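You operate a simulated robot arm through the tools that you are given. There is no shell and no other tool. Be economical: measure what you need, move in short steps, check, and stop when the job is done.

The job below is to be done with a simulated robot arm. You get a single attempt, and the scene is never put back.

## Task
Scrub out the soaked pan, tip the suds into the big bowl and rinse it under the hot tap.
Fine: use the brush and put it back; leave the pan on the worktop above the dishwasher.
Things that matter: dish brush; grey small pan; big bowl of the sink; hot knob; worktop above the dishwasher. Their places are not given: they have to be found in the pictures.

It is judged by the outcome, as a careful person would: the job done as asked, and still so three seconds after it is handed in. It fails if anything else is knocked over, pushed out of place, dropped, spilled or broken.

## Robot
A 6-joint arm with a two-finger parallel gripper, fixed in place. Base frame: the origin is at the foot of the arm, x ahead of it, y to its left, z up. Units: mm, degrees, N and s.
Its first joint turns from -166.0 to 166.0 degrees. Payload 3.91 kg.
Tool frame: the origin (TCP) lies between the finger pads and is the grasp point; the fingertips stand 30 mm ahead of it; z points along the fingers, y is the line along which they close. Largest opening 110 mm; finger width 20, thickness 10; the body of the gripper, 48 by 112 mm, starts 55 mm behind the TCP.
Orientation is that of the tool frame in the base frame, as a unit quaternion [x, y, z, w]. With the fingers straight down and closing along the base's y, the tool's x points along the base's -x, its y along +y and its z along -z.

## Interface
- The arm moves only by the tool drive_tool. Its argument "plan" is a list that holds one entry, the list of rows, each a list of 7 numbers: the shift along the base's x, y, z in units of 100 mm (1.0 is 100 mm), then the turn, a rotation vector about the base's x, y, z in units of 90 degrees (1.0 is 90 degrees), then the finger opening in mm, from 0 to 110. In form: [[[x, y, z, wx, wy, wz, fingers], ...]]. A call has 1 to 10 rows; each row is the pose to reach, as a shift and turn from the pose commanded when the call began. A call with a number of a shift or a turn outside -1 to 1 is refused whole. A row lasts 0.2 s, in which the tool goes at most 50 mm and 8.6 degrees; a call with a longer step from one row to the next is refused whole, and so is a gripper value outside its range. A pose out of reach is approached as far as the arm can. The call stops where the force on the tool passes 40 N (or 10 N more than at its start, if that is more) or the arm is blocked; 0.2 s more then pass. Each finger travels about 45 mm/s and halts on what it meets, pressing with about 38 N; the grip force reading is that of the motor and also rises with nothing between the fingers. The clock runs only during rows and for 0.2 s after the last one: add rows that repeat a pose to give the fingers time. It gives the time, the measured TCP pose, the force on the tool (base axes), the opening and the grip force at its end, in the units of the frame above (readings bear some noise).
- Cameras (640 x 400 px; columns grow to the right, rows downward): "scene" is fixed at [50.5, -500.9, 1507.6]; the picture's right is [0.35, -0.94, 0.00], its down [-0.82, -0.30, -0.49] and it looks along [0.46, 0.17, -0.87] (base axes); focal length 214 px, centre (320, 200). "wrist" rides on the gripper at [-36, 0, -57] in the tool frame; the picture's right is [0.00, -1.00, 0.00], its down [0.97, 0.00, -0.24] and it looks along [0.24, 0.00, 0.97] (tool axes); focal length 218 px, centre (320, 200).
- capture(camera): a new picture of that camera. It takes no simulated time.
- lift_body(by): slides the trunk up (or, below 0, down) by that many mm; the arm rides with it, the base frame stays. It gives what a move gives, with no picture.
- probe_pixels(camera, pixels): for up to 12 pixels [column, row] of the newest picture of that camera ("zoom" is the newest enlarged one), the place [x, y, z] in the base frame of the surface seen there, good to about 3 mm. It takes no simulated time.
- zoom(camera, box): a new picture of the part [left, top, right, bottom] of that camera's present view, enlarged. It takes no simulated time.
- finish_job(): hands the job in; it is judged then, once.

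Go step by step. Measure first, check grasps and placings, and put right what went wrong. The budget is 80 turns and 46 pictures, counting those below and the enlarged ones. Unless the task says otherwise, let go and move clear before handing in, and close with one line.

The tools are called after "Emit:" by a JSON object that holds its "method" and its "body". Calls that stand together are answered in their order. drive_tool: Moves the arm, as the interface text tells. Its arguments: {"type":"object","properties":{"plan":{"type":"array"}},"required":["plan"]} The other tools are called the same way: lift_body (by) slides the trunk up or down; capture (camera) takes a picture; probe_pixels (camera, pixels) gives the place of the surface under pixels of a picture; zoom (camera, box) takes an enlarged picture of a part of a camera's view; finish_job () hands the job in.

At the start:

```text
time: 0.0
position: [486.0, -240.9, 1227.4]
tool_rot: [0.001, 1.0, 0.0, 0.0]
force: [0.2, -0.1, 0.7]
gripper_width: 110.0
gripper_force: 0.1
trunk travel left (down, up): [-550.0, 60.0]
```

scene: 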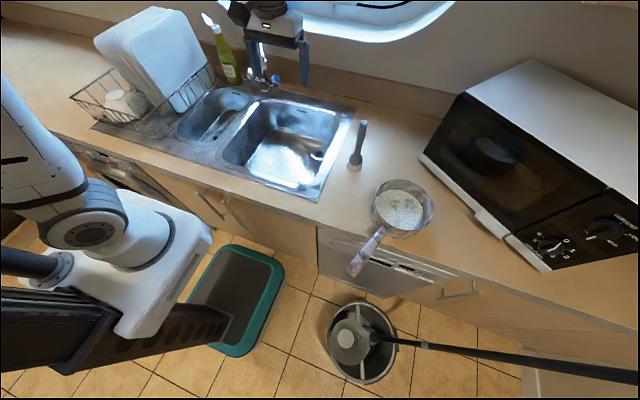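
wrist: 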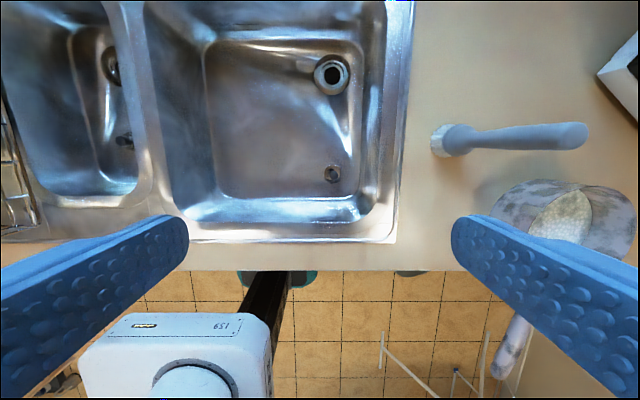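

The pictures show the pan at scene (400,210), the brush standing or lying at (357,145), and the sink with its tap around (265,75). I'll enlarge these and measure them.

Emit:
{"method": "zoom", "body": {"camera": "scene", "box": [320, 100, 480, 300]}}

Emit:
{"method": "probe_pixels", "body": {"camera": "scene", "pixels": [[400, 207], [377, 200], [433, 210], [405, 182], [395, 235], [381, 230], [355, 268], [362, 124], [358, 145], [355, 163], [320, 230], [420, 250]]}}

Emit:
{"method": "zoom", "body": {"camera": "scene", "box": [160, 20, 370, 210]}}

```text
2.00 times, centred on (400, 200) of scene
```

zoom: 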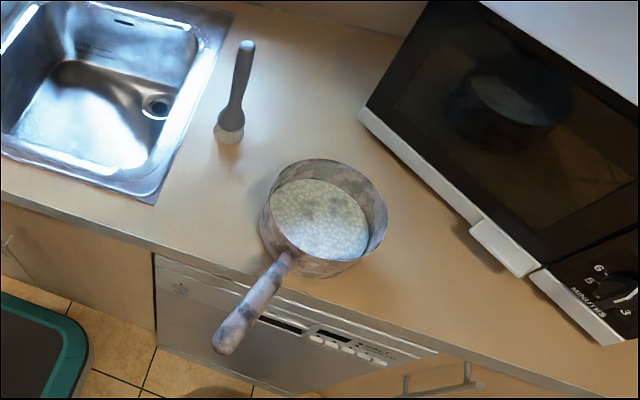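

```text
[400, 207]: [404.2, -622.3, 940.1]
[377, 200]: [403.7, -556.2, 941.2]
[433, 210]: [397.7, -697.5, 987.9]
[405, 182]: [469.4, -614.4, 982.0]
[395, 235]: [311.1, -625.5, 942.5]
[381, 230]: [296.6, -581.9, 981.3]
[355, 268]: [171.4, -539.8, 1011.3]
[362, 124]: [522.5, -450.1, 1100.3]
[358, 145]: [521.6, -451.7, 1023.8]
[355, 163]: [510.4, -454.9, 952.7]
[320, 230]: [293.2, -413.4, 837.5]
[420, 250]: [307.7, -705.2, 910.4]
```

```text
2.11 times, centred on (265, 115) of scene
```

zoom: 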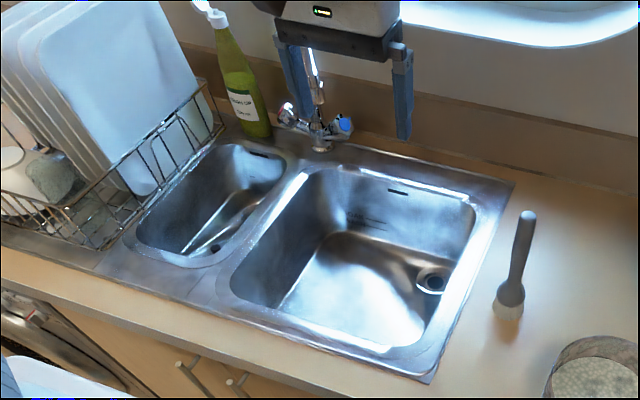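

The brush stands upright on its bristles near (521,-451). The gripper hides the tap, so I'll probe its parts and the sink edges.

Emit:
{"method": "probe_pixels", "body": {"camera": "zoom", "pixels": [[285, 110], [343, 126], [320, 145], [315, 100], [314, 65], [310, 45], [431, 280], [350, 270], [385, 345], [470, 205], [240, 285], [330, 175]]}}

Emit:
{"method": "drive_tool", "body": {"plan": [[[-0.3, -0.3, 0, 0, 0, 0, 110], [-0.6, -0.6, 0, 0, 0, 0, 110], [-0.9, -0.9, 0, 0, 0, 0, 110]]]}}

Emit:
{"method": "zoom", "body": {"camera": "scene", "box": [200, 20, 330, 110]}}

Emit:
{"method": "capture", "body": {"camera": "wrist"}}

```text
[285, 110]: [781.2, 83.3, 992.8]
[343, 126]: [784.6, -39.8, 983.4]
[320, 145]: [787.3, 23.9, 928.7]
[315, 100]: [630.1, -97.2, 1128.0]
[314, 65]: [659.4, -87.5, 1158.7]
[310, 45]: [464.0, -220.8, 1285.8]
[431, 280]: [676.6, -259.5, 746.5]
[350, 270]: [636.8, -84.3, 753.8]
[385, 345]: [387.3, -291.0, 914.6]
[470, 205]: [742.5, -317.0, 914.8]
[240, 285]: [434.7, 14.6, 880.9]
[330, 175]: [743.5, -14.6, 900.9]
```

```text
time: 0.8
position: [396.7, -330.3, 1229.6]
tool_rot: [0.0, 1.0, 0.0, 0.001]
force: [0.3, -0.1, 0.3]
gripper_width: 110.0
gripper_force: 0.0
trunk travel left (down, up): [-550.0, 60.0]
```

```text
4.44 times, centred on (265, 65) of scene
```

zoom: 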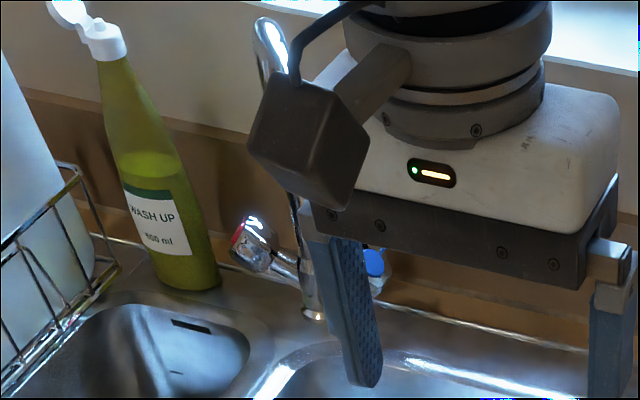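

```text
40 pictures are left
```

wrist: 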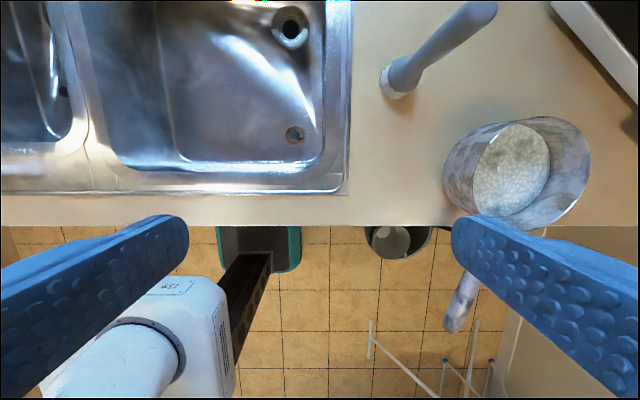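

The tap's spout seems to swing over the big bowl near (630,-97,1128), and the hot knob is at about (781,83,993). I'll probe the brush, pan and handle in the wrist view, then hover over the brush, which also clears the view of the tap.

Emit:
{"method": "probe_pixels", "body": {"camera": "wrist", "pixels": [[487, 10], [470, 20], [430, 50], [400, 72], [398, 88], [445, 190], [590, 160], [515, 125], [515, 165], [520, 200], [470, 280], [455, 320]]}}

Emit:
{"method": "drive_tool", "body": {"plan": [[[0.3, -0.3, 0, 0, 0, 0, 110], [0.6, -0.6, 0, 0, 0, 0, 110], [0.9, -0.9, 0, 0, 0, 0, 110], [1.0, -1.0, 0, 0, 0, 0, 110]]]}}

Emit:
{"method": "zoom", "body": {"camera": "scene", "box": [200, 20, 330, 110]}}

```text
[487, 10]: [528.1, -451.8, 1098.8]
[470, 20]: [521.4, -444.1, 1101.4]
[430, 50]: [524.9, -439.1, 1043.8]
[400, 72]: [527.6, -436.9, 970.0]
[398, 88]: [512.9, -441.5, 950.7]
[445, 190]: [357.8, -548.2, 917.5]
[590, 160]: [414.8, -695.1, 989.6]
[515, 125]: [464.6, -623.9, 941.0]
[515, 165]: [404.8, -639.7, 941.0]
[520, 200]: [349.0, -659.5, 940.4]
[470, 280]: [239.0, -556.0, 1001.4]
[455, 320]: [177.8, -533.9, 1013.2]
```

```text
time: 1.8
position: [497.5, -430.7, 1228.7]
tool_rot: [0.001, 1.0, 0.001, 0.0]
force: [-0.2, 0.4, -0.3]
gripper_width: 110.1
gripper_force: 0.1
trunk travel left (down, up): [-550.0, 60.0]
```

```text
4.44 times, centred on (265, 65) of scene
```

zoom: 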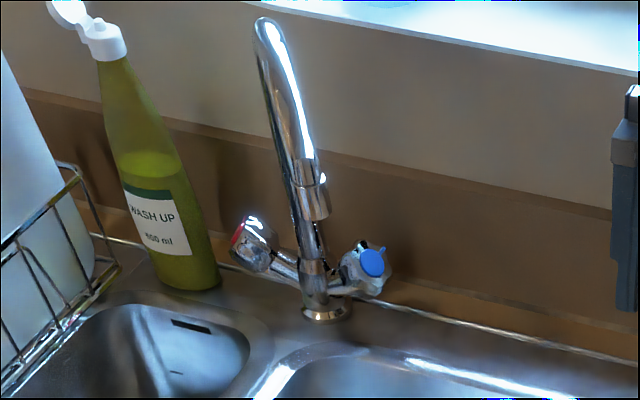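

Now the tap is in clear view: outlet at (315,215), hot knob at (252,245), cold at (370,262). Probing them.

Emit:
{"method": "probe_pixels", "body": {"camera": "zoom", "pixels": [[316, 212], [308, 165], [285, 80], [268, 28], [262, 70], [237, 235], [255, 245], [262, 222], [252, 268], [285, 268], [372, 262], [310, 270]]}}

Emit:
{"method": "capture", "body": {"camera": "wrist"}}

```text
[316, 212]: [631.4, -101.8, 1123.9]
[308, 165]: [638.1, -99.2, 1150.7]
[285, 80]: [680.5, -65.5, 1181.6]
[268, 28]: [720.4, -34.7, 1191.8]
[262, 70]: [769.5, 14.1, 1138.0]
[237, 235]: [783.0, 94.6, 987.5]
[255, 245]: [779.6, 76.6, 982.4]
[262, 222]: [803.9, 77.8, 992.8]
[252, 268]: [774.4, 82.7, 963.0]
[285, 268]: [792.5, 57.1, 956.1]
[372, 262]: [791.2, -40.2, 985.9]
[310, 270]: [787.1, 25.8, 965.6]
```

```text
38 pictures are left
```

wrist: 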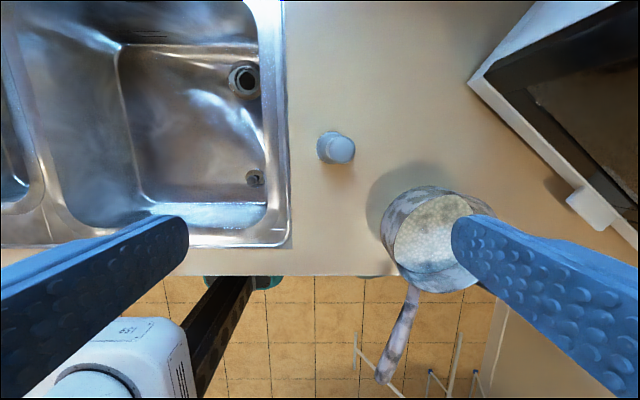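

The brush top is at wrist (342,150). I'll probe it to get the axis, along with points on the pan wall.

Emit:
{"method": "probe_pixels", "body": {"camera": "wrist", "pixels": [[342, 150], [330, 150], [353, 150], [342, 139], [342, 161], [325, 140], [440, 188], [384, 225], [430, 283], [412, 295], [402, 335], [384, 378]]}}

```text
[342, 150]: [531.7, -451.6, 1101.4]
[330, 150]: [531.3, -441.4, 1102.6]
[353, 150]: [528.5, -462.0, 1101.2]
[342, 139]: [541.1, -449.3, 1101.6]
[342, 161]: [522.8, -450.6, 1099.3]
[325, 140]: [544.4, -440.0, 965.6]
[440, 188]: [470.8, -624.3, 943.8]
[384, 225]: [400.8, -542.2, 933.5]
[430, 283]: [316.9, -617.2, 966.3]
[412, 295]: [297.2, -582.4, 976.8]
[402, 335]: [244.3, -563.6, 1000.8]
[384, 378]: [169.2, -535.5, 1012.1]
```

Brush axis is (531,-451) with the top at z 1102. I'll line up above it and descend.

Emit:
{"method": "drive_tool", "body": {"plan": [[[0.34, -0.2, 0, 0, 0, 0, 110], [0.34, -0.2, -0.3, 0, 0, 0, 110], [0.34, -0.2, -0.6, 0, 0, 0, 110], [0.34, -0.2, -0.6, 0, 0, 0, 110]]]}}

Emit:
{"method": "capture", "body": {"camera": "wrist"}}

```text
time: 2.8
position: [531.0, -454.1, 1167.3]
tool_rot: [0.001, 1.0, 0.0, 0.0]
force: [-0.3, -0.9, 0.0]
gripper_width: 109.8
gripper_force: 0.1
trunk travel left (down, up): [-550.0, 60.0]
```

```text
37 pictures are left
```

wrist: 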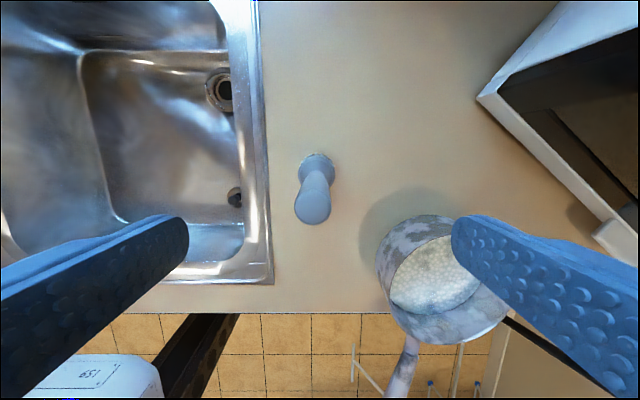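

The brush top is at (313,205), about 4 mm to +y of centre. I'll correct for that, descend and close.

Emit:
{"method": "drive_tool", "body": {"plan": [[[0, 0.03, -0.4, 0, 0, 0, 110], [0, 0.03, -0.8, 0, 0, 0, 110], [0, 0.03, -1.0, 0, 0, 0, 110], [0, 0.03, -1.0, 0, 0, 0, 80], [0, 0.03, -1.0, 0, 0, 0, 50], [0, 0.03, -1.0, 0, 0, 0, 30], [0, 0.03, -1.0, 0, 0, 0, 0], [0, 0.03, -1.0, 0, 0, 0, 0], [0, 0.03, -1.0, 0, 0, 0, 0]]]}}

Emit:
{"method": "capture", "body": {"camera": "wrist"}}

```text
time: 4.8
position: [529.9, -449.7, 1068.1]
tool_rot: [-0.001, 1.0, 0.0, 0.0]
force: [-0.2, 0.4, 0.6]
gripper_width: 22.2
gripper_force: 34.3
trunk travel left (down, up): [-550.0, 60.0]
```

```text
36 pictures are left
```

wrist: 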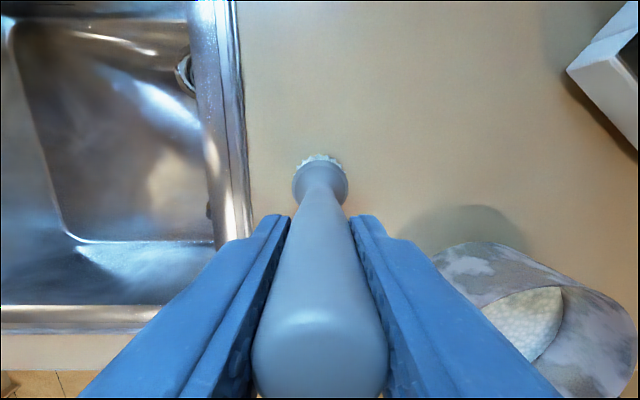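

The brush is gripped (22 mm wide, TCP 158 mm above its foot). I'll lift it and carry it towards the pan.

Emit:
{"method": "drive_tool", "body": {"plan": [[[0, 0, 0.4, 0, 0, 0, 0], [0, 0, 0.8, 0, 0, 0, 0], [0, 0, 1.0, 0, 0, 0, 0], [-0.25, -0.3, 1.0, 0, 0, 0, 0], [-0.5, -0.6, 1.0, 0, 0, 0, 0], [-0.7, -0.85, 1.0, 0, 0, 0, 0], [-0.7, -0.85, 1.0, 0, 0, 0, 0]]]}}

Emit:
{"method": "drive_tool", "body": {"plan": [[[-0.25, -0.3, 0.1, 0, 0, 0, 0], [-0.5, -0.6, 0.1, 0, 0, 0, 0], [-0.72, -0.83, 0.1, 0, 0, 0, 0], [-0.72, -0.83, 0.1, 0, 0, 0, 0]]]}}

Emit:
{"method": "zoom", "body": {"camera": "scene", "box": [320, 100, 480, 300]}}

Emit:
{"method": "capture", "body": {"camera": "wrist"}}

```text
time: 6.4
position: [461.3, -534.4, 1165.8]
tool_rot: [0.0, 1.0, 0.0, 0.0]
force: [-0.3, 0.6, -1.1]
gripper_width: 21.9
gripper_force: 38.3
trunk travel left (down, up): [-550.0, 60.0]
```

```text
time: 7.4
position: [389.5, -618.5, 1176.0]
tool_rot: [0.0, 1.0, 0.0, 0.0]
force: [0.1, -0.1, -0.3]
gripper_width: 21.7
gripper_force: 38.0
trunk travel left (down, up): [-550.0, 60.0]
```

```text
2.00 times, centred on (400, 200) of scene
```

zoom: 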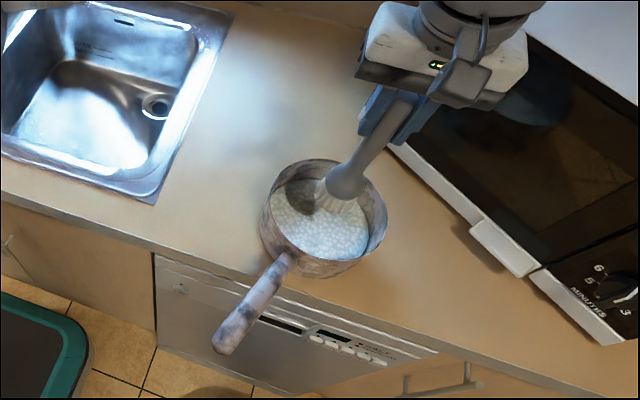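

```text
34 pictures are left
```

wrist: 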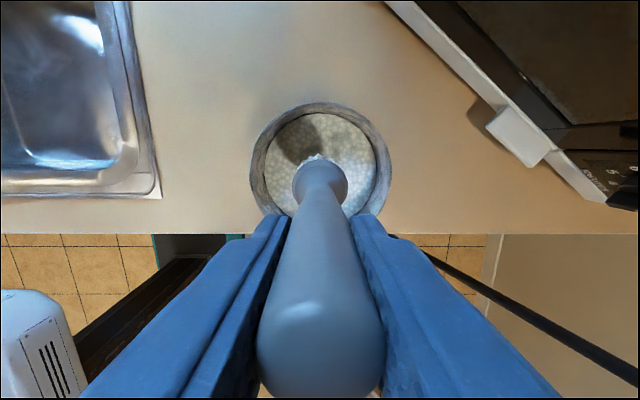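

The brush is centred over the pan in the wrist view; I'll confirm the rim before going down.

Emit:
{"method": "probe_pixels", "body": {"camera": "wrist", "pixels": [[320, 104], [320, 112], [252, 165], [389, 165], [263, 165], [378, 165], [265, 208], [320, 125], [280, 180], [270, 120]]}}

Emit:
{"method": "drive_tool", "body": {"plan": [[[0, 0, -0.3, 0, 0, 0, 0], [0, 0, -0.6, 0, 0, 0, 0], [0, 0, -0.85, 0, 0, 0, 0], [0, 0, -0.95, 0, 0, 0, 0], [0, 0, -0.95, 0, 0, 0, 0]]]}}

```text
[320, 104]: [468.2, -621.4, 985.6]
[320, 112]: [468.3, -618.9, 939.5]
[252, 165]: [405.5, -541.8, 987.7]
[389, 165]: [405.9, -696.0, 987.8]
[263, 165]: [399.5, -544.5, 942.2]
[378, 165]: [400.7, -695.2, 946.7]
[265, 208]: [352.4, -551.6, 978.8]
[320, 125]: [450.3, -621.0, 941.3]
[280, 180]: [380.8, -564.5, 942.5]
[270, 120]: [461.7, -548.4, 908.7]
```

```text
time: 8.6
position: [390.2, -617.7, 1081.8]
tool_rot: [0.0, 1.0, 0.0, 0.0]
force: [0.3, 0.2, -1.2]
gripper_width: 22.1
gripper_force: 37.5
trunk travel left (down, up): [-550.0, 60.0]
```

Centre confirmed at about (390,-619) with an inner radius of about 75. I'll lower gently to find the pan floor.

Emit:
{"method": "drive_tool", "body": {"plan": [[[0, 0, -0.03, 0, 0, 0, 0], [0, 0, -0.06, 0, 0, 0, 0], [0, 0, -0.08, 0, 0, 0, 0], [0, 0, -0.08, 0, 0, 0, 0]]]}}

```text
time: 9.6
position: [389.5, -616.1, 1076.9]
tool_rot: [0.0, 1.0, -0.001, 0.001]
force: [2.7, 0.1, 9.6]
gripper_width: 22.0
gripper_force: 37.6
trunk travel left (down, up): [-550.0, 60.0]
```

The brush touches the floor at z≈1076 with about 10 N. Now I'll scrub in circles.

Emit:
{"method": "drive_tool", "body": {"plan": [[[0.15, 0, 0.02, 0, 0, 0, 0], [0.3, 0, 0.02, 0, 0, 0, 0], [0.21, 0.21, 0.02, 0, 0, 0, 0], [0, 0.3, 0.02, 0, 0, 0, 0], [-0.21, 0.21, 0.02, 0, 0, 0, 0], [-0.3, 0, 0.02, 0, 0, 0, 0], [-0.21, -0.21, 0.02, 0, 0, 0, 0], [0, -0.3, 0.02, 0, 0, 0, 0], [0.21, -0.21, 0.02, 0, 0, 0, 0], [0, 0, 0.02, 0, 0, 0, 0]]]}}

Emit:
{"method": "zoom", "body": {"camera": "scene", "box": [320, 100, 480, 300]}}

```text
time: 11.8
position: [389.9, -616.7, 1077.9]
tool_rot: [0.001, 1.0, 0.0, 0.0]
force: [-0.2, 0.9, 4.9]
gripper_width: 21.8
gripper_force: 37.7
trunk travel left (down, up): [-550.0, 60.0]
```

```text
2.00 times, centred on (400, 200) of scene
```

zoom: 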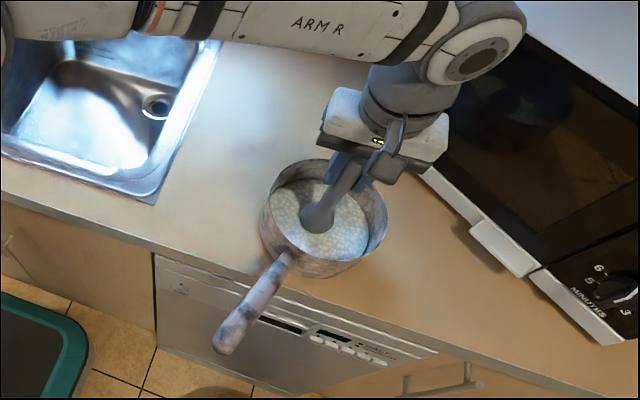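

The pan hasn't moved. I'll scrub wider rings to reach the edge.

Emit:
{"method": "drive_tool", "body": {"plan": [[[0.25, 0, -0.01, 0, 0, 0, 0], [0.45, 0, -0.01, 0, 0, 0, 0], [0.32, 0.32, -0.01, 0, 0, 0, 0], [0, 0.45, -0.01, 0, 0, 0, 0], [-0.32, 0.32, -0.01, 0, 0, 0, 0], [-0.45, 0, -0.01, 0, 0, 0, 0], [-0.32, -0.32, -0.01, 0, 0, 0, 0], [0, -0.45, -0.01, 0, 0, 0, 0], [0.32, -0.32, -0.01, 0, 0, 0, 0], [0.45, 0, -0.01, 0, 0, 0, 0]]]}}

Emit:
{"method": "drive_tool", "body": {"plan": [[[-0.13, 0.32, 0, 0, 0, 0, 0], [-0.45, 0.45, 0, 0, 0, 0, 0], [-0.77, 0.32, 0, 0, 0, 0, 0], [-0.9, 0, 0, 0, 0, 0, 0], [-0.77, -0.32, 0, 0, 0, 0, 0], [-0.45, -0.45, 0, 0, 0, 0, 0], [-0.13, -0.32, 0, 0, 0, 0, 0], [-0.45, -0.2, 0, 0, 0, 0, 0], [-0.45, 0.2, 0, 0, 0, 0, 0], [-0.45, 0, 0, 0, 0, 0, 0]]]}}

Emit:
{"method": "zoom", "body": {"camera": "scene", "box": [320, 100, 480, 300]}}

```text
time: 14.0
position: [434.9, -613.4, 1076.8]
tool_rot: [0.0, 1.0, 0.0, -0.001]
force: [-0.2, 2.1, 6.9]
gripper_width: 21.0
gripper_force: 38.3
trunk travel left (down, up): [-550.0, 60.0]
```

```text
time: 16.2
position: [385.6, -616.5, 1077.4]
tool_rot: [0.001, 1.0, -0.001, 0.0]
force: [-0.4, -0.8, 3.5]
gripper_width: 20.8
gripper_force: 38.2
trunk travel left (down, up): [-550.0, 60.0]
```

```text
2.00 times, centred on (400, 200) of scene
```

zoom: 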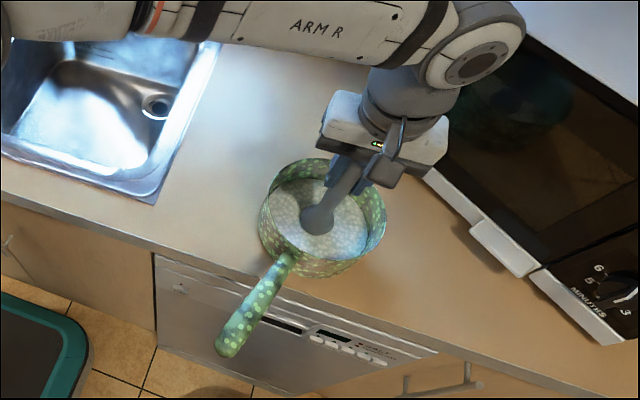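

The pan's surface turned from grimy grey to green, so the scrubbing is taking effect. I'll do one more full pass, then lift out and look.

Emit:
{"method": "drive_tool", "body": {"plan": [[[0.2, 0.2, -0.01, 0, 0, 0, 0], [0, 0.45, -0.01, 0, 0, 0, 0], [-0.32, 0.32, -0.01, 0, 0, 0, 0], [-0.42, 0, -0.01, 0, 0, 0, 0], [-0.32, -0.32, -0.01, 0, 0, 0, 0], [0, -0.45, -0.01, 0, 0, 0, 0], [0.32, -0.32, -0.01, 0, 0, 0, 0], [0.45, 0, -0.01, 0, 0, 0, 0], [0.32, 0.32, -0.01, 0, 0, 0, 0], [0, 0.1, -0.01, 0, 0, 0, 0]]]}}

Emit:
{"method": "drive_tool", "body": {"plan": [[[0, -0.1, 0.3, 0, 0, 0, 0], [0, -0.1, 0.6, 0, 0, 0, 0], [0, -0.1, 1.0, 0, 0, 0, 0], [0, -0.1, 1.0, 0, 0, 0, 0], [0, -0.1, 1.0, 0, 0, 0, 0]]]}}

Emit:
{"method": "zoom", "body": {"camera": "scene", "box": [320, 100, 480, 300]}}

Emit:
{"method": "capture", "body": {"camera": "wrist"}}

```text
time: 18.4
position: [388.0, -607.1, 1077.5]
tool_rot: [0.0, 1.0, -0.001, 0.0]
force: [-0.8, -2.1, 5.6]
gripper_width: 20.7
gripper_force: 38.2
trunk travel left (down, up): [-550.0, 60.0]
```

```text
time: 19.6
position: [389.8, -614.3, 1177.5]
tool_rot: [0.001, 1.0, 0.0, -0.001]
force: [0.1, 0.2, -0.4]
gripper_width: 21.2
gripper_force: 37.7
trunk travel left (down, up): [-550.0, 60.0]
```

```text
2.00 times, centred on (400, 200) of scene
```

zoom: 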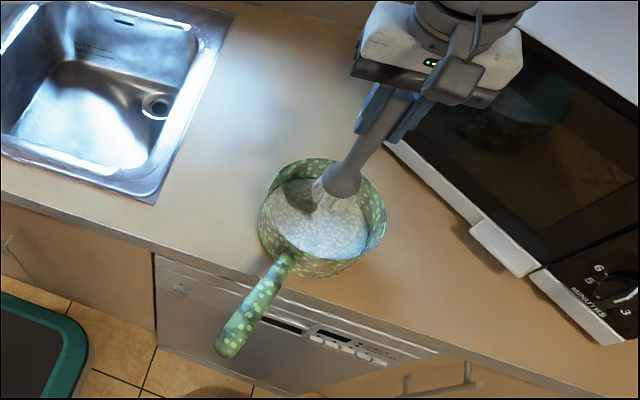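

```text
30 pictures are left
```

wrist: 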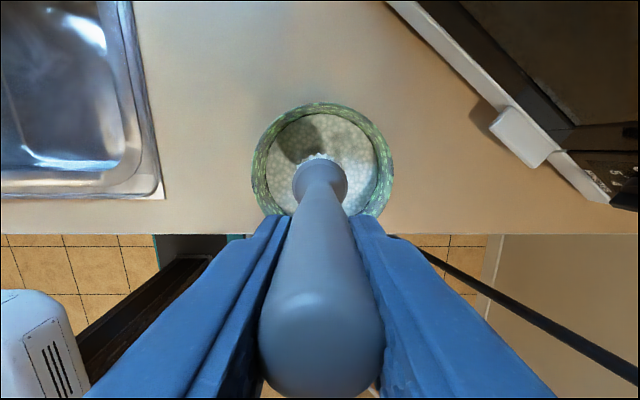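

The pan is scrubbed, so the brush goes back to its spot at (531,-451). Carrying it over.

Emit:
{"method": "drive_tool", "body": {"plan": [[[0.25, 0.3, 0, 0, 0, 0, 0], [0.5, 0.6, 0, 0, 0, 0, 0], [0.72, 0.84, 0, 0, 0, 0, 0], [0.72, 0.84, 0, 0, 0, 0, 0]]]}}

Emit:
{"method": "drive_tool", "body": {"plan": [[[0.25, 0.3, 0, 0, 0, 0, 0], [0.5, 0.6, 0, 0, 0, 0, 0], [0.69, 0.83, 0, 0, 0, 0, 0], [0.69, 0.83, -0.4, 0, 0, 0, 0], [0.69, 0.83, -0.8, 0, 0, 0, 0], [0.69, 0.83, -0.95, 0, 0, 0, 0], [0.69, 0.83, -0.95, 0, 0, 0, 0]]]}}

Emit:
{"method": "capture", "body": {"camera": "wrist"}}

Emit:
{"method": "zoom", "body": {"camera": "scene", "box": [320, 80, 420, 180]}}

```text
time: 20.6
position: [459.8, -531.9, 1172.4]
tool_rot: [0.0, 1.0, 0.0, -0.001]
force: [-0.6, 0.0, -0.7]
gripper_width: 20.9
gripper_force: 37.5
trunk travel left (down, up): [-550.0, 60.0]
```

```text
time: 22.2
position: [530.0, -450.6, 1078.4]
tool_rot: [0.0, 1.0, 0.0, 0.0]
force: [0.7, -0.9, -1.3]
gripper_width: 20.9
gripper_force: 37.9
trunk travel left (down, up): [-550.0, 60.0]
```

```text
29 pictures are left
```

wrist: 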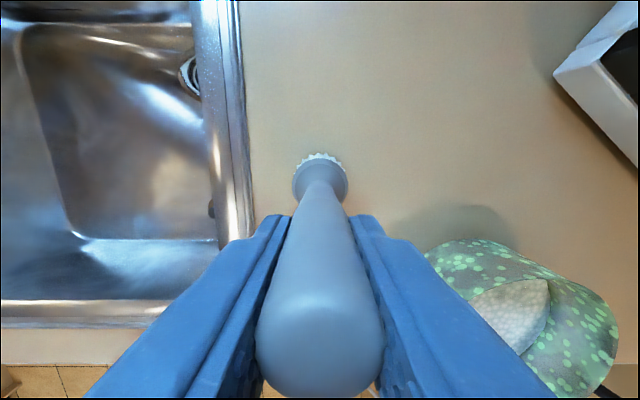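

```text
4.00 times, centred on (370, 130) of scene
```

zoom: 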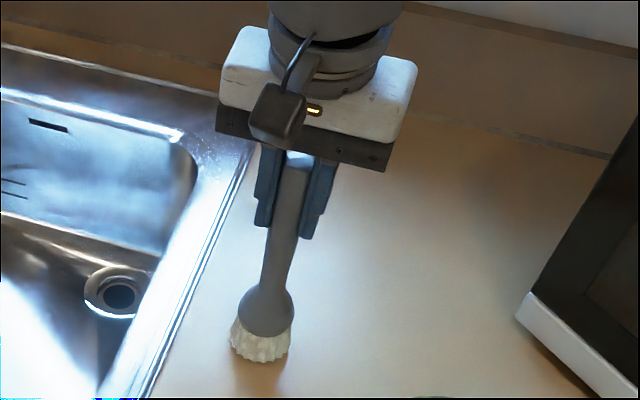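

The brush looks upright and centred over its spot. I'll lower until it touches.

Emit:
{"method": "drive_tool", "body": {"plan": [[[0, 0, -0.05, 0, 0, 0, 0], [0, 0, -0.08, 0, 0, 0, 0], [0, 0, -0.11, 0, 0, 0, 0], [0, 0, -0.11, 0, 0, 0, 0]]]}}

```text
time: 23.2
position: [530.0, -448.9, 1070.8]
tool_rot: [0.0, 1.0, -0.002, 0.001]
force: [1.2, -3.0, 14.5]
gripper_width: 20.9
gripper_force: 38.3
trunk travel left (down, up): [-550.0, 60.0]
```

Contact, 14 N. I'll ease up about 2 mm, open gently and look before rising.

Emit:
{"method": "drive_tool", "body": {"plan": [[[0, 0, 0.02, 0, 0, 0, 0], [0, 0, 0.02, 0, 0, 0, 0], [0, 0, 0.02, 0, 0, 0, 26], [0, 0, 0.02, 0, 0, 0, 40], [0, 0, 0.02, 0, 0, 0, 70], [0, 0, 0.02, 0, 0, 0, 110], [0, 0, 0.02, 0, 0, 0, 110], [0, 0, 0.02, 0, 0, 0, 110]]]}}

Emit:
{"method": "capture", "body": {"camera": "wrist"}}

```text
time: 25.0
position: [530.1, -449.2, 1071.3]
tool_rot: [0.0, 1.0, 0.0, 0.0]
force: [-0.2, 0.0, 0.0]
gripper_width: 110.0
gripper_force: 0.1
trunk travel left (down, up): [-550.0, 60.0]
```

```text
27 pictures are left
```

wrist: 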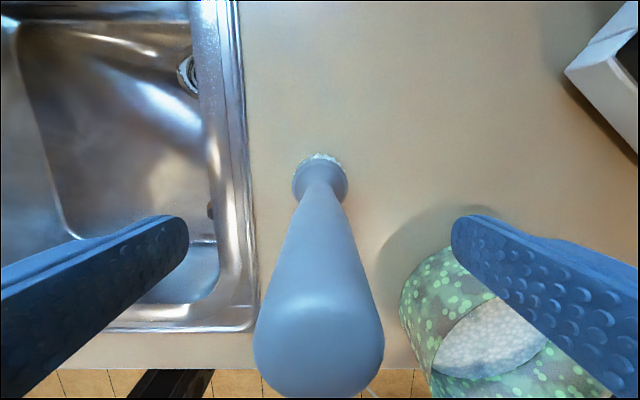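

The brush stands in place. I'll rise and move left in front of the sink to look at the hot knob up close.

Emit:
{"method": "drive_tool", "body": {"plan": [[[0, 0, 0.4, 0, 0, 0, 110], [0, 0, 0.8, 0, 0, 0, 110], [0, 0, 1.0, 0, 0, 0, 110], [0, 0.4, 1.0, 0, 0, 0, 80], [0, 0.8, 1.0, 0, 0, 0, 60], [0, 1.0, 1.0, 0, 0, 0, 60]]]}}

Emit:
{"method": "drive_tool", "body": {"plan": [[[-0.2, 0.4, 0.1, 0, 0, 0, 60], [-0.4, 0.8, 0.1, 0, 0, 0, 60], [-0.4, 1.0, 0.1, 0, 0, 0, 60]]]}}

Emit:
{"method": "drive_tool", "body": {"plan": [[[0, 0.45, 0, 0, 0, 0, 60], [0, 0.9, 0, 0, 0, 0, 60], [0, 1.0, 0, 0, 0, 0, 60]]]}}

Emit:
{"method": "drive_tool", "body": {"plan": [[[0, 0.45, 0, 0, 0, 0, 60], [0, 0.9, 0, 0, 0, 0, 60], [0, 1.0, 0, 0, 0, 0, 60], [0, 1.0, 0, 0, 0, 0, 60]]]}}

Emit:
{"method": "capture", "body": {"camera": "wrist"}}

Emit:
{"method": "capture", "body": {"camera": "scene"}}

```text
time: 26.4
position: [531.3, -347.4, 1168.1]
tool_rot: [0.0, 1.0, 0.0, 0.001]
force: [-0.4, 1.1, 0.2]
gripper_width: 60.1
gripper_force: 0.1
trunk travel left (down, up): [-550.0, 60.0]
```

```text
time: 27.2
position: [490.5, -249.6, 1180.7]
tool_rot: [0.0, 1.0, -0.001, -0.001]
force: [0.7, -0.3, 1.3]
gripper_width: 60.0
gripper_force: 0.1
trunk travel left (down, up): [-550.0, 60.0]
```

```text
time: 28.0
position: [489.6, -148.3, 1179.3]
tool_rot: [0.001, 1.0, 0.0, -0.001]
force: [0.2, 0.4, -0.6]
gripper_width: 59.9
gripper_force: 0.1
trunk travel left (down, up): [-550.0, 60.0]
```

```text
time: 29.0
position: [491.0, -48.2, 1177.8]
tool_rot: [0.0, 1.0, 0.001, 0.0]
force: [0.1, 0.3, -0.5]
gripper_width: 60.0
gripper_force: 0.1
trunk travel left (down, up): [-550.0, 60.0]
```

```text
26 pictures are left
```

wrist: 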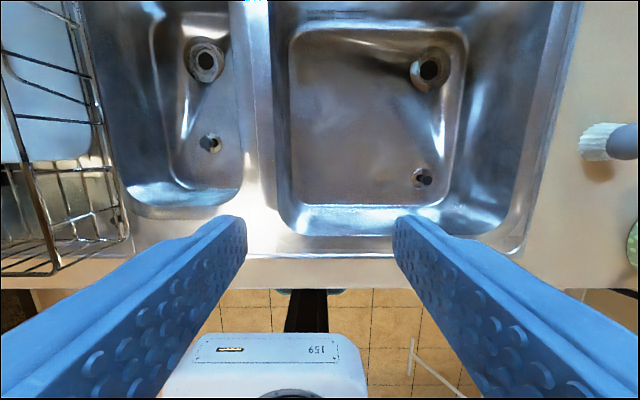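

```text
25 pictures are left
```

scene: 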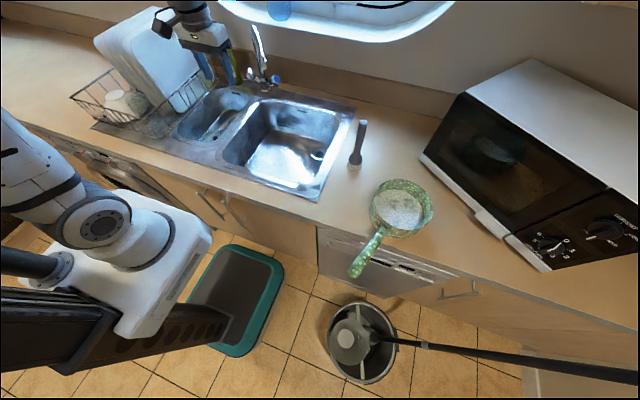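

I'll check the neighbours of the hot knob (bottle, plates, rack) before tilting the tool towards it.

Emit:
{"method": "probe_pixels", "body": {"camera": "scene", "pixels": [[233, 78], [218, 30], [205, 16], [222, 50], [183, 108], [190, 60], [178, 20], [213, 75], [207, 92], [160, 135], [300, 70], [280, 12]]}}

Emit:
{"method": "drive_tool", "body": {"plan": [[[0.1, 0.1, -0.1, 0, -0.09, 0, 60], [0.2, 0.2, -0.2, 0, -0.18, 0, 60], [0.3, 0.3, -0.3, 0, -0.27, 0, 60], [0.4, 0.4, -0.4, 0, -0.36, 0, 60], [0.5, 0.6, -0.5, 0, -0.45, 0, 60], [0.5, 0.8, -0.6, 0, -0.54, 0, 60], [0.5, 0.9, -0.7, 0, -0.63, 0, 60], [0.5, 0.9, -0.7, 0, -0.7, 0, 60], [0.5, 0.9, -0.7, 0, -0.7, 0, 60]]]}}

Emit:
{"method": "capture", "body": {"camera": "wrist"}}

```text
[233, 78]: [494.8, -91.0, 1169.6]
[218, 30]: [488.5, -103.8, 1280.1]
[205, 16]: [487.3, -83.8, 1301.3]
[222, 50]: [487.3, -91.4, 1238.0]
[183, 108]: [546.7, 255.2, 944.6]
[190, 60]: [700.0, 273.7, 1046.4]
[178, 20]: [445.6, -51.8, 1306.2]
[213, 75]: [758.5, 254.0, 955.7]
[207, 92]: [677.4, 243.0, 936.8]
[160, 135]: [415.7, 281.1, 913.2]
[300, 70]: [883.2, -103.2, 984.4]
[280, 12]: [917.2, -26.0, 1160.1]
```

```text
time: 31.0
position: [539.5, 42.2, 1111.5]
tool_rot: [-0.001, 0.852, 0.001, 0.524]
force: [1.1, -0.2, 0.3]
gripper_width: 60.1
gripper_force: 0.0
out of reach, approached as far as the arm can: row 6
trunk travel left (down, up): [-550.0, 60.0]
```

```text
24 pictures are left
```

wrist: 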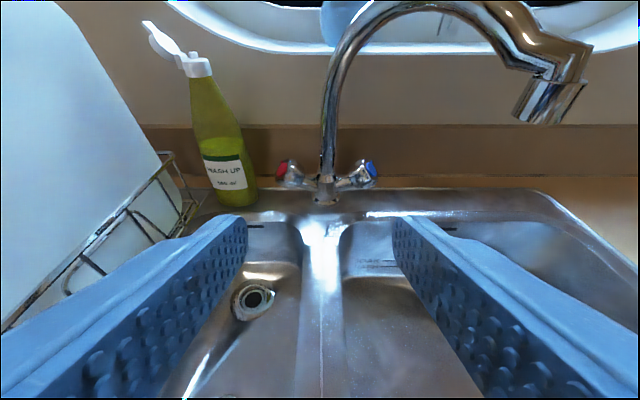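

The hot knob is at wrist (288,172). I'll enlarge it and probe.

Emit:
{"method": "zoom", "body": {"camera": "wrist", "box": [240, 130, 400, 230]}}

Emit:
{"method": "probe_pixels", "body": {"camera": "zoom", "pixels": [[165, 162], [185, 145], [200, 175], [185, 205], [225, 185], [250, 195], [160, 180], [310, 200], [340, 240], [465, 175], [520, 155], [40, 200]]}}

Emit:
{"method": "probe_pixels", "body": {"camera": "wrist", "pixels": [[252, 185], [244, 150], [200, 70], [240, 200], [325, 200], [190, 180]]}}

```text
4.00 times, centred on (320, 180) of wrist
```

zoom: 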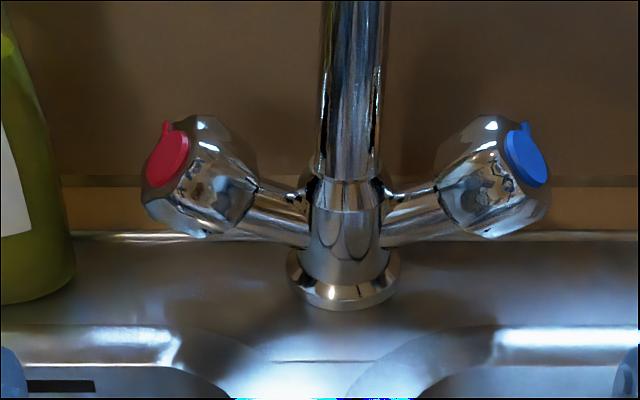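

```text
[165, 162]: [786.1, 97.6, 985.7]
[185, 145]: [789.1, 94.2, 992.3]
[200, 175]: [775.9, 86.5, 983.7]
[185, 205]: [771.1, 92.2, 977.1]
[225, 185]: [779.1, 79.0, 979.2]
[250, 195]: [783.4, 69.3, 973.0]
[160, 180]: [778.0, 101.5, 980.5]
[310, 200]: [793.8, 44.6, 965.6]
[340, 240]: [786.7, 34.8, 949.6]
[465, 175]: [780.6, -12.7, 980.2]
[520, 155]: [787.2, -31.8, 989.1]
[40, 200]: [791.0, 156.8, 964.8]
```

```text
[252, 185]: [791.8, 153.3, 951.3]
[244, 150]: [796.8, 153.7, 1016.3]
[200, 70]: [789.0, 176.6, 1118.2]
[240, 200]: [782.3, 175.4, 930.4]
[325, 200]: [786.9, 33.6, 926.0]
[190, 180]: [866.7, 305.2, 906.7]
```

Knob details: hexagonal, about 43 mm across, centre about (793,85,976), axis leaning to +y, up and slightly forward. I'll rotate the tool so the fingers straddle it from the front, staging well short of it.

Emit:
{"method": "drive_tool", "body": {"plan": [[[0.07, 0.02, -0.06, -0.0771, -0.0208, 0.0336, 70], [0.14, 0.04, -0.12, -0.1542, -0.0416, 0.0671, 70], [0.21, 0.06, -0.18, -0.2313, -0.0623, 0.1007, 70], [0.28, 0.08, -0.24, -0.3084, -0.0831, 0.1342, 70], [0.35, 0.1, -0.3, -0.3856, -0.1039, 0.1678, 70], [0.42, 0.12, -0.36, -0.4627, -0.1247, 0.2013, 70], [0.49, 0.14, -0.42, -0.5398, -0.1454, 0.2349, 70], [0.56, 0.16, -0.48, -0.6169, -0.1662, 0.2684, 70], [0.6, 0.18, -0.5, -0.694, -0.187, 0.302, 70], [0.6, 0.18, -0.5, -0.694, -0.187, 0.302, 70]]]}}

Emit:
{"method": "capture", "body": {"camera": "wrist"}}

```text
time: 33.2
position: [600.8, 59.1, 1060.8]
tool_rot: [-0.457, 0.625, -0.321, 0.545]
force: [-0.2, 0.1, 0.2]
gripper_width: 70.3
gripper_force: 0.0
trunk travel left (down, up): [-550.0, 60.0]
```

```text
22 pictures are left
```

wrist: 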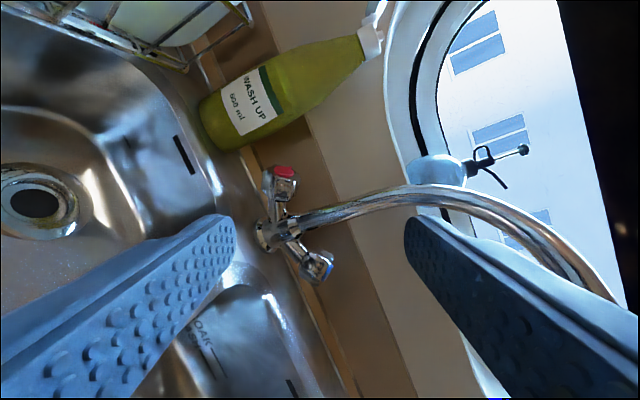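

The knob axis is now upright in the picture, so the fingers will straddle it. I'll zoom in and probe the knob from here.

Emit:
{"method": "zoom", "body": {"camera": "wrist", "box": [230, 140, 350, 290]}}

Emit:
{"method": "probe_pixels", "body": {"camera": "wrist", "pixels": [[285, 171], [281, 185], [270, 183], [294, 187], [279, 197], [277, 208], [264, 232], [316, 265], [298, 225], [281, 180]]}}

```text
2.67 times, centred on (290, 215) of wrist
```

zoom: 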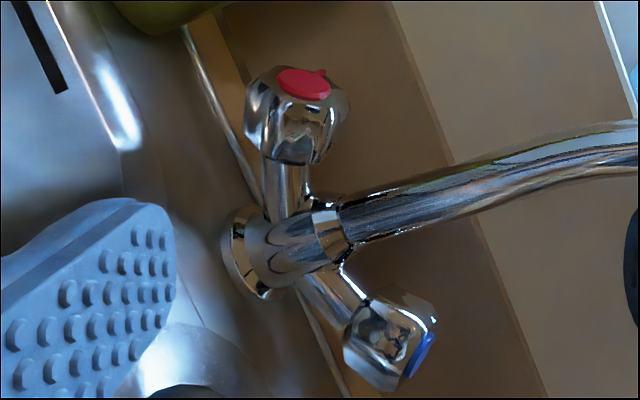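

```text
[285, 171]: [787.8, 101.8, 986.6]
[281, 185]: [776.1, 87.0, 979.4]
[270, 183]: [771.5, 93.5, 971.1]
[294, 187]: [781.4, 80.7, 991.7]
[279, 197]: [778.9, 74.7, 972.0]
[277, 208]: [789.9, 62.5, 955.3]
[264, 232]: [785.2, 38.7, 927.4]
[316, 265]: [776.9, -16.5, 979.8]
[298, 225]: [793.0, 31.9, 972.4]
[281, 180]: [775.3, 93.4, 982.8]
```

Knob centre refined to about (793,85,975). I'll line up along the approach direction, then slide over the knob with the fingers open.

Emit:
{"method": "drive_tool", "body": {"plan": [[[0.3, 0.06, -0.25, 0, 0, 0, 70], [0.6, 0.11, -0.45, 0, 0, 0, 70], [0.9, 0.16, -0.63, 0, 0, 0, 70], [0.95, 0.16, -0.65, 0, 0, 0, 70], [0.95, 0.16, -0.65, 0, 0, 0, 70]]]}}

Emit:
{"method": "capture", "body": {"camera": "wrist"}}

```text
time: 34.4
position: [694.7, 74.7, 996.0]
tool_rot: [-0.458, 0.626, -0.32, 0.545]
force: [-0.1, -0.4, 0.0]
gripper_width: 70.2
gripper_force: 0.0
trunk travel left (down, up): [-550.0, 60.0]
```

```text
20 pictures are left
```

wrist: 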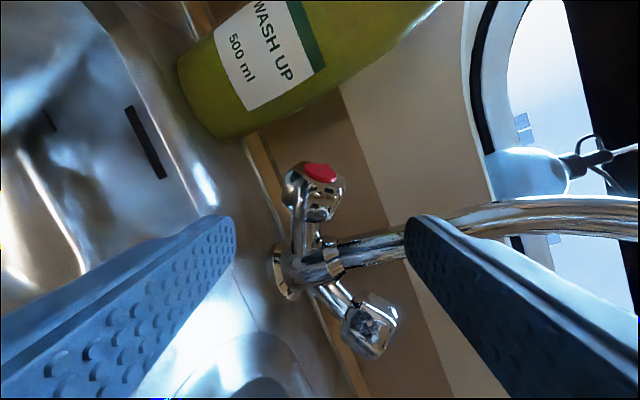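

Alignment looks good: the upper finger will pass about 15 mm from the spout column. I'll advance over the knob.

Emit:
{"method": "drive_tool", "body": {"plan": [[[0.25, 0.03, -0.05, 0, 0, 0, 70], [0.5, 0.055, -0.1, 0, 0, 0, 70], [0.7, 0.08, -0.15, 0, 0, 0, 70], [0.85, 0.1, -0.18, 0, 0, 0, 70], [0.95, 0.11, -0.2, 0, 0, 0, 70], [0.95, 0.11, -0.2, 0, 0, 0, 70]]]}}

Emit:
{"method": "capture", "body": {"camera": "wrist"}}

```text
time: 35.8
position: [790.7, 85.7, 973.8]
tool_rot: [-0.457, 0.626, -0.32, 0.545]
force: [0.0, -0.2, 0.5]
gripper_width: 69.9
gripper_force: 0.0
trunk travel left (down, up): [-550.0, 60.0]
```

```text
19 pictures are left
```

wrist: 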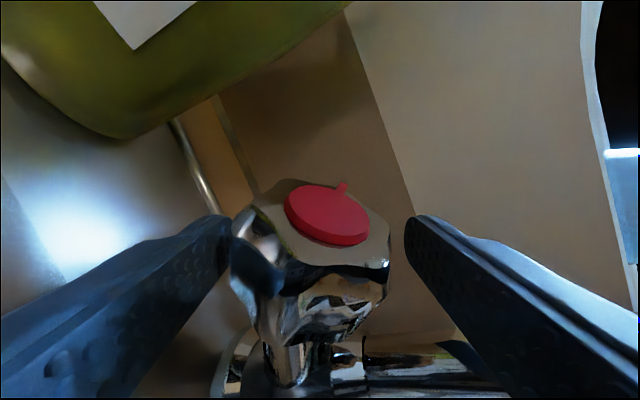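

The knob sits between the fingers. Closing on it.

Emit:
{"method": "drive_tool", "body": {"plan": [[[0, 0, 0, 0, 0, 0, 55], [0, 0, 0, 0, 0, 0, 40], [0, 0, 0, 0, 0, 0, 20], [0, 0, 0, 0, 0, 0, 20], [0, 0, 0, 0, 0, 0, 20]]]}}

```text
time: 37.0
position: [789.6, 86.9, 970.6]
tool_rot: [-0.459, 0.627, -0.318, 0.543]
force: [-13.1, 7.1, -20.7]
gripper_width: 51.5
gripper_force: 45.0
trunk travel left (down, up): [-550.0, 60.0]
```

Gripped at 51.5 mm, with some side force because the knob centre is a few mm lower. I'll shift to relieve it and turn 25° in the opening direction (anticlockwise seen from the cap), then look at the spout.

Emit:
{"method": "drive_tool", "body": {"plan": [[[-0.01, 0.01, -0.03, -0.011, 0.0445, 0.0306, 20], [-0.01, 0.01, -0.03, -0.022, 0.089, 0.061, 20], [-0.01, 0.01, -0.03, -0.033, 0.1335, 0.092, 20], [-0.01, 0.01, -0.03, -0.044, 0.178, 0.122, 20], [-0.01, 0.01, -0.03, -0.055, 0.2225, 0.153, 20], [-0.01, 0.01, -0.03, -0.055, 0.2225, 0.153, 20]]]}}

Emit:
{"method": "zoom", "body": {"camera": "scene", "box": [200, 20, 330, 110]}}

```text
time: 38.4
position: [791.6, 85.2, 971.3]
tool_rot: [-0.599, 0.639, -0.194, 0.443]
force: [7.3, -14.0, -12.7]
gripper_width: 50.2
gripper_force: 44.8
trunk travel left (down, up): [-550.0, 60.0]
```

```text
4.44 times, centred on (265, 65) of scene
```

zoom: 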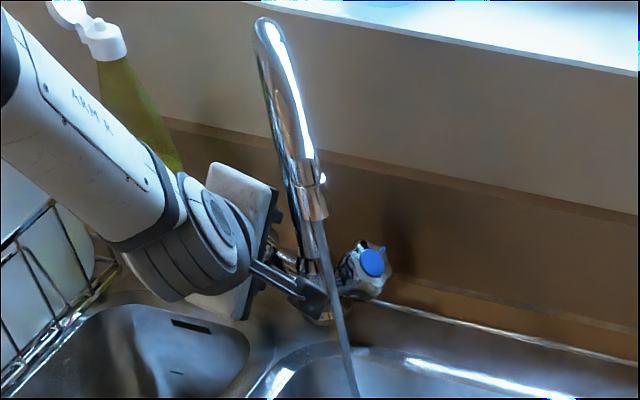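

Water is running from the spout. I'll open the fingers and back straight out along the tool axis.

Emit:
{"method": "drive_tool", "body": {"plan": [[[0, 0, 0, 0, 0, 0, 60], [0, 0, 0, 0, 0, 0, 74], [0, 0, 0, 0, 0, 0, 74], [-0.2, -0.07, 0.133, 0, 0, 0, 74], [-0.4, -0.14, 0.267, 0, 0, 0, 74], [-0.6, -0.21, 0.4, 0, 0, 0, 74], [-0.8, -0.28, 0.535, 0, 0, 0, 74], [-0.8, -0.28, 0.535, 0, 0, 0, 74]]]}}

Emit:
{"method": "zoom", "body": {"camera": "scene", "box": [200, 20, 360, 140]}}

```text
time: 40.2
position: [708.8, 59.5, 1024.5]
tool_rot: [-0.599, 0.638, -0.196, 0.442]
force: [0.1, -0.5, 0.1]
gripper_width: 74.0
gripper_force: 0.0
trunk travel left (down, up): [-550.0, 60.0]
```

```text
3.33 times, centred on (280, 80) of scene
```

zoom: 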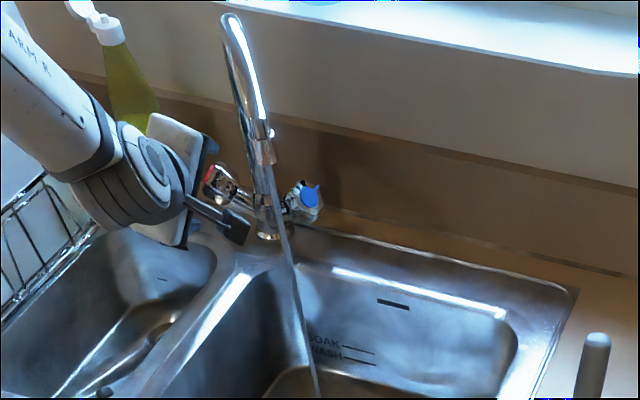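

The knob is released and the water runs into the big bowl. I'll retreat to clear space and turn the tool back down, ready to go to the pan.

Emit:
{"method": "drive_tool", "body": {"plan": [[[-0.2, -0.03, 0.15, 0.0663, 0.0058, -0.0561, 74], [-0.35, -0.05, 0.25, 0.1326, 0.0116, -0.1122, 74], [-0.5, -0.08, 0.35, 0.1989, 0.0174, -0.1683, 74], [-0.6, -0.1, 0.45, 0.2652, 0.0232, -0.2244, 74], [-0.7, -0.12, 0.55, 0.3315, 0.029, -0.2805, 74], [-0.75, -0.14, 0.65, 0.3978, 0.0348, -0.3366, 74], [-0.8, -0.16, 0.7, 0.4641, 0.0406, -0.3927, 74], [-0.85, -0.18, 0.75, 0.5304, 0.0464, -0.4488, 74], [-0.9, -0.2, 0.8, 0.5967, 0.0522, -0.5049, 74], [-0.9, -0.2, 0.85, 0.663, 0.058, -0.561, 74]]]}}

Emit:
{"method": "drive_tool", "body": {"plan": [[[-0.12, -0.1, 0.06, 0, 0.0878, 0, 74], [-0.24, -0.2, 0.12, 0, 0.1755, 0, 74], [-0.36, -0.3, 0.19, 0, 0.2633, 0, 74], [-0.48, -0.4, 0.25, 0, 0.351, 0, 74], [-0.6, -0.5, 0.31, 0, 0.4388, 0, 74], [-0.72, -0.6, 0.37, 0, 0.5265, 0, 74], [-0.84, -0.7, 0.43, 0, 0.6143, 0, 74], [-0.95, -0.8, 0.5, 0, 0.702, 0, 74], [-0.95, -0.8, 0.5, 0, 0.702, 0, 74]]]}}

Emit:
{"method": "capture", "body": {"camera": "scene"}}

```text
time: 42.4
position: [618.6, 40.1, 1112.2]
tool_rot: [0.0, 0.851, 0.001, 0.526]
force: [0.1, 0.2, 0.4]
gripper_width: 74.1
gripper_force: 0.1
trunk travel left (down, up): [-550.0, 60.0]
```

```text
time: 44.4
position: [524.8, -41.6, 1161.0]
tool_rot: [-0.001, 1.0, 0.001, 0.001]
force: [0.7, 0.5, 0.5]
gripper_width: 74.0
gripper_force: 0.0
out of reach, approached as far as the arm can: row 3
trunk travel left (down, up): [-550.0, 60.0]
```

```text
16 pictures are left
```

scene: 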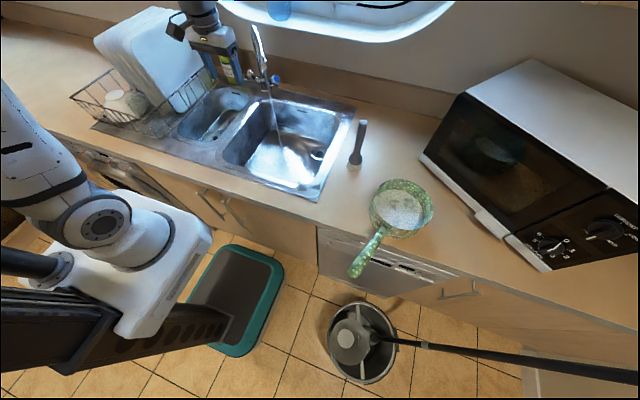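

The water runs in a clean stream and the pan is as left. I'll carry the tool round to the pan handle with short legs, keeping x<450 past the brush, then tilt it to the handle.

Emit:
{"method": "drive_tool", "body": {"plan": [[[-0.3, -0.33, 0, 0, 0, 0, 74], [-0.6, -0.66, 0, 0, 0, 0, 74], [-0.9, -1.0, 0, 0, 0, 0, 74]]]}}

Emit:
{"method": "drive_tool", "body": {"plan": [[[-0.1, -0.4, 0, 0, 0, 0, 74], [-0.2, -0.8, 0, 0, 0, 0, 74], [-0.3, -1.0, 0, 0, 0, 0, 74]]]}}

Emit:
{"method": "drive_tool", "body": {"plan": [[[-0.1, -0.4, 0, 0, 0, 0, 74], [-0.2, -0.8, 0, 0, 0, 0, 74], [-0.3, -1.0, 0, 0, 0, 0, 74]]]}}

Emit:
{"method": "drive_tool", "body": {"plan": [[[-0.2, -0.4, 0, 0, 0, 0, 74], [-0.4, -0.8, 0, 0, 0, 0, 74], [-0.6, -1.0, 0, 0, 0, 0, 74]]]}}

Emit:
{"method": "drive_tool", "body": {"plan": [[[-0.2, -0.3, -0.1, -0.011, -0.064, -0.0355, 74], [-0.4, -0.6, -0.2, -0.022, -0.128, -0.071, 74], [-0.6, -0.85, -0.35, -0.0335, -0.1925, -0.1065, 74], [-0.8, -0.99, -0.5, -0.045, -0.257, -0.142, 74], [-0.9, -0.99, -0.7, -0.056, -0.321, -0.178, 74], [-0.93, -0.99, -0.9, -0.067, -0.385, -0.213, 74], [-0.93, -0.99, -0.9, -0.067, -0.385, -0.213, 74]]]}}

Emit:
{"method": "capture", "body": {"camera": "wrist"}}

```text
time: 45.2
position: [435.2, -139.2, 1162.2]
tool_rot: [-0.001, 1.0, 0.001, 0.002]
force: [0.0, -0.1, 0.3]
gripper_width: 74.0
gripper_force: 0.1
trunk travel left (down, up): [-550.0, 60.0]
```

```text
time: 46.0
position: [405.9, -240.6, 1158.0]
tool_rot: [-0.001, 1.0, 0.0, 0.002]
force: [-0.3, 0.3, -0.2]
gripper_width: 74.0
gripper_force: 0.2
trunk travel left (down, up): [-550.0, 60.0]
```

```text
time: 46.8
position: [373.3, -343.2, 1160.7]
tool_rot: [-0.001, 1.0, 0.001, 0.001]
force: [0.5, 0.1, -0.5]
gripper_width: 73.8
gripper_force: 0.1
trunk travel left (down, up): [-550.0, 60.0]
```

```text
time: 47.6
position: [312.8, -440.1, 1161.6]
tool_rot: [-0.001, 1.0, 0.001, 0.002]
force: [0.0, 0.5, 0.1]
gripper_width: 74.1
gripper_force: 0.1
trunk travel left (down, up): [-550.0, 60.0]
```

```text
time: 49.2
position: [221.9, -540.0, 1071.2]
tool_rot: [0.163, 0.939, -0.051, 0.299]
force: [0.6, -0.1, 1.1]
gripper_width: 74.1
gripper_force: 0.1
trunk travel left (down, up): [-550.0, 60.0]
```

```text
15 pictures are left
```

wrist: 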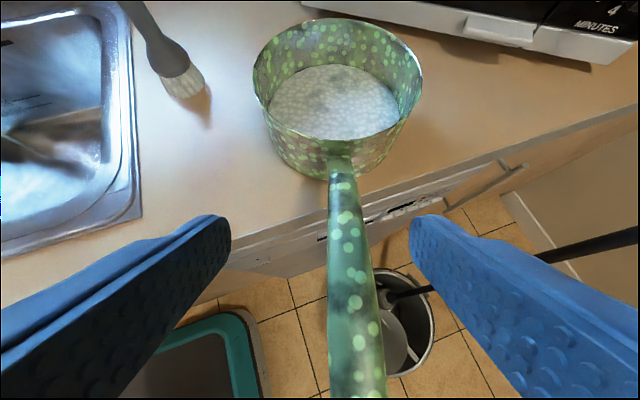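

The handle lies almost straight along the picture, at column 341–357. I'll measure it exactly.

Emit:
{"method": "probe_pixels", "body": {"camera": "wrist", "pixels": [[340, 160], [341, 175], [343, 195], [332, 195], [354, 195], [347, 230], [350, 280], [357, 360], [340, 145], [338, 40], [256, 85], [421, 82]]}}

```text
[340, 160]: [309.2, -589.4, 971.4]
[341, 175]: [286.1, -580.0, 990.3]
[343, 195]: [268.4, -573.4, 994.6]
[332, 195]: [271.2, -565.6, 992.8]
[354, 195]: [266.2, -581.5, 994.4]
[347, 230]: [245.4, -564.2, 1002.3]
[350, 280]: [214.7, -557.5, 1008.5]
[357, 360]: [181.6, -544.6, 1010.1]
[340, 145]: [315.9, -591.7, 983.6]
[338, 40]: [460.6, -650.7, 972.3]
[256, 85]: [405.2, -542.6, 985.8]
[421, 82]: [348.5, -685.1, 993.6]
```

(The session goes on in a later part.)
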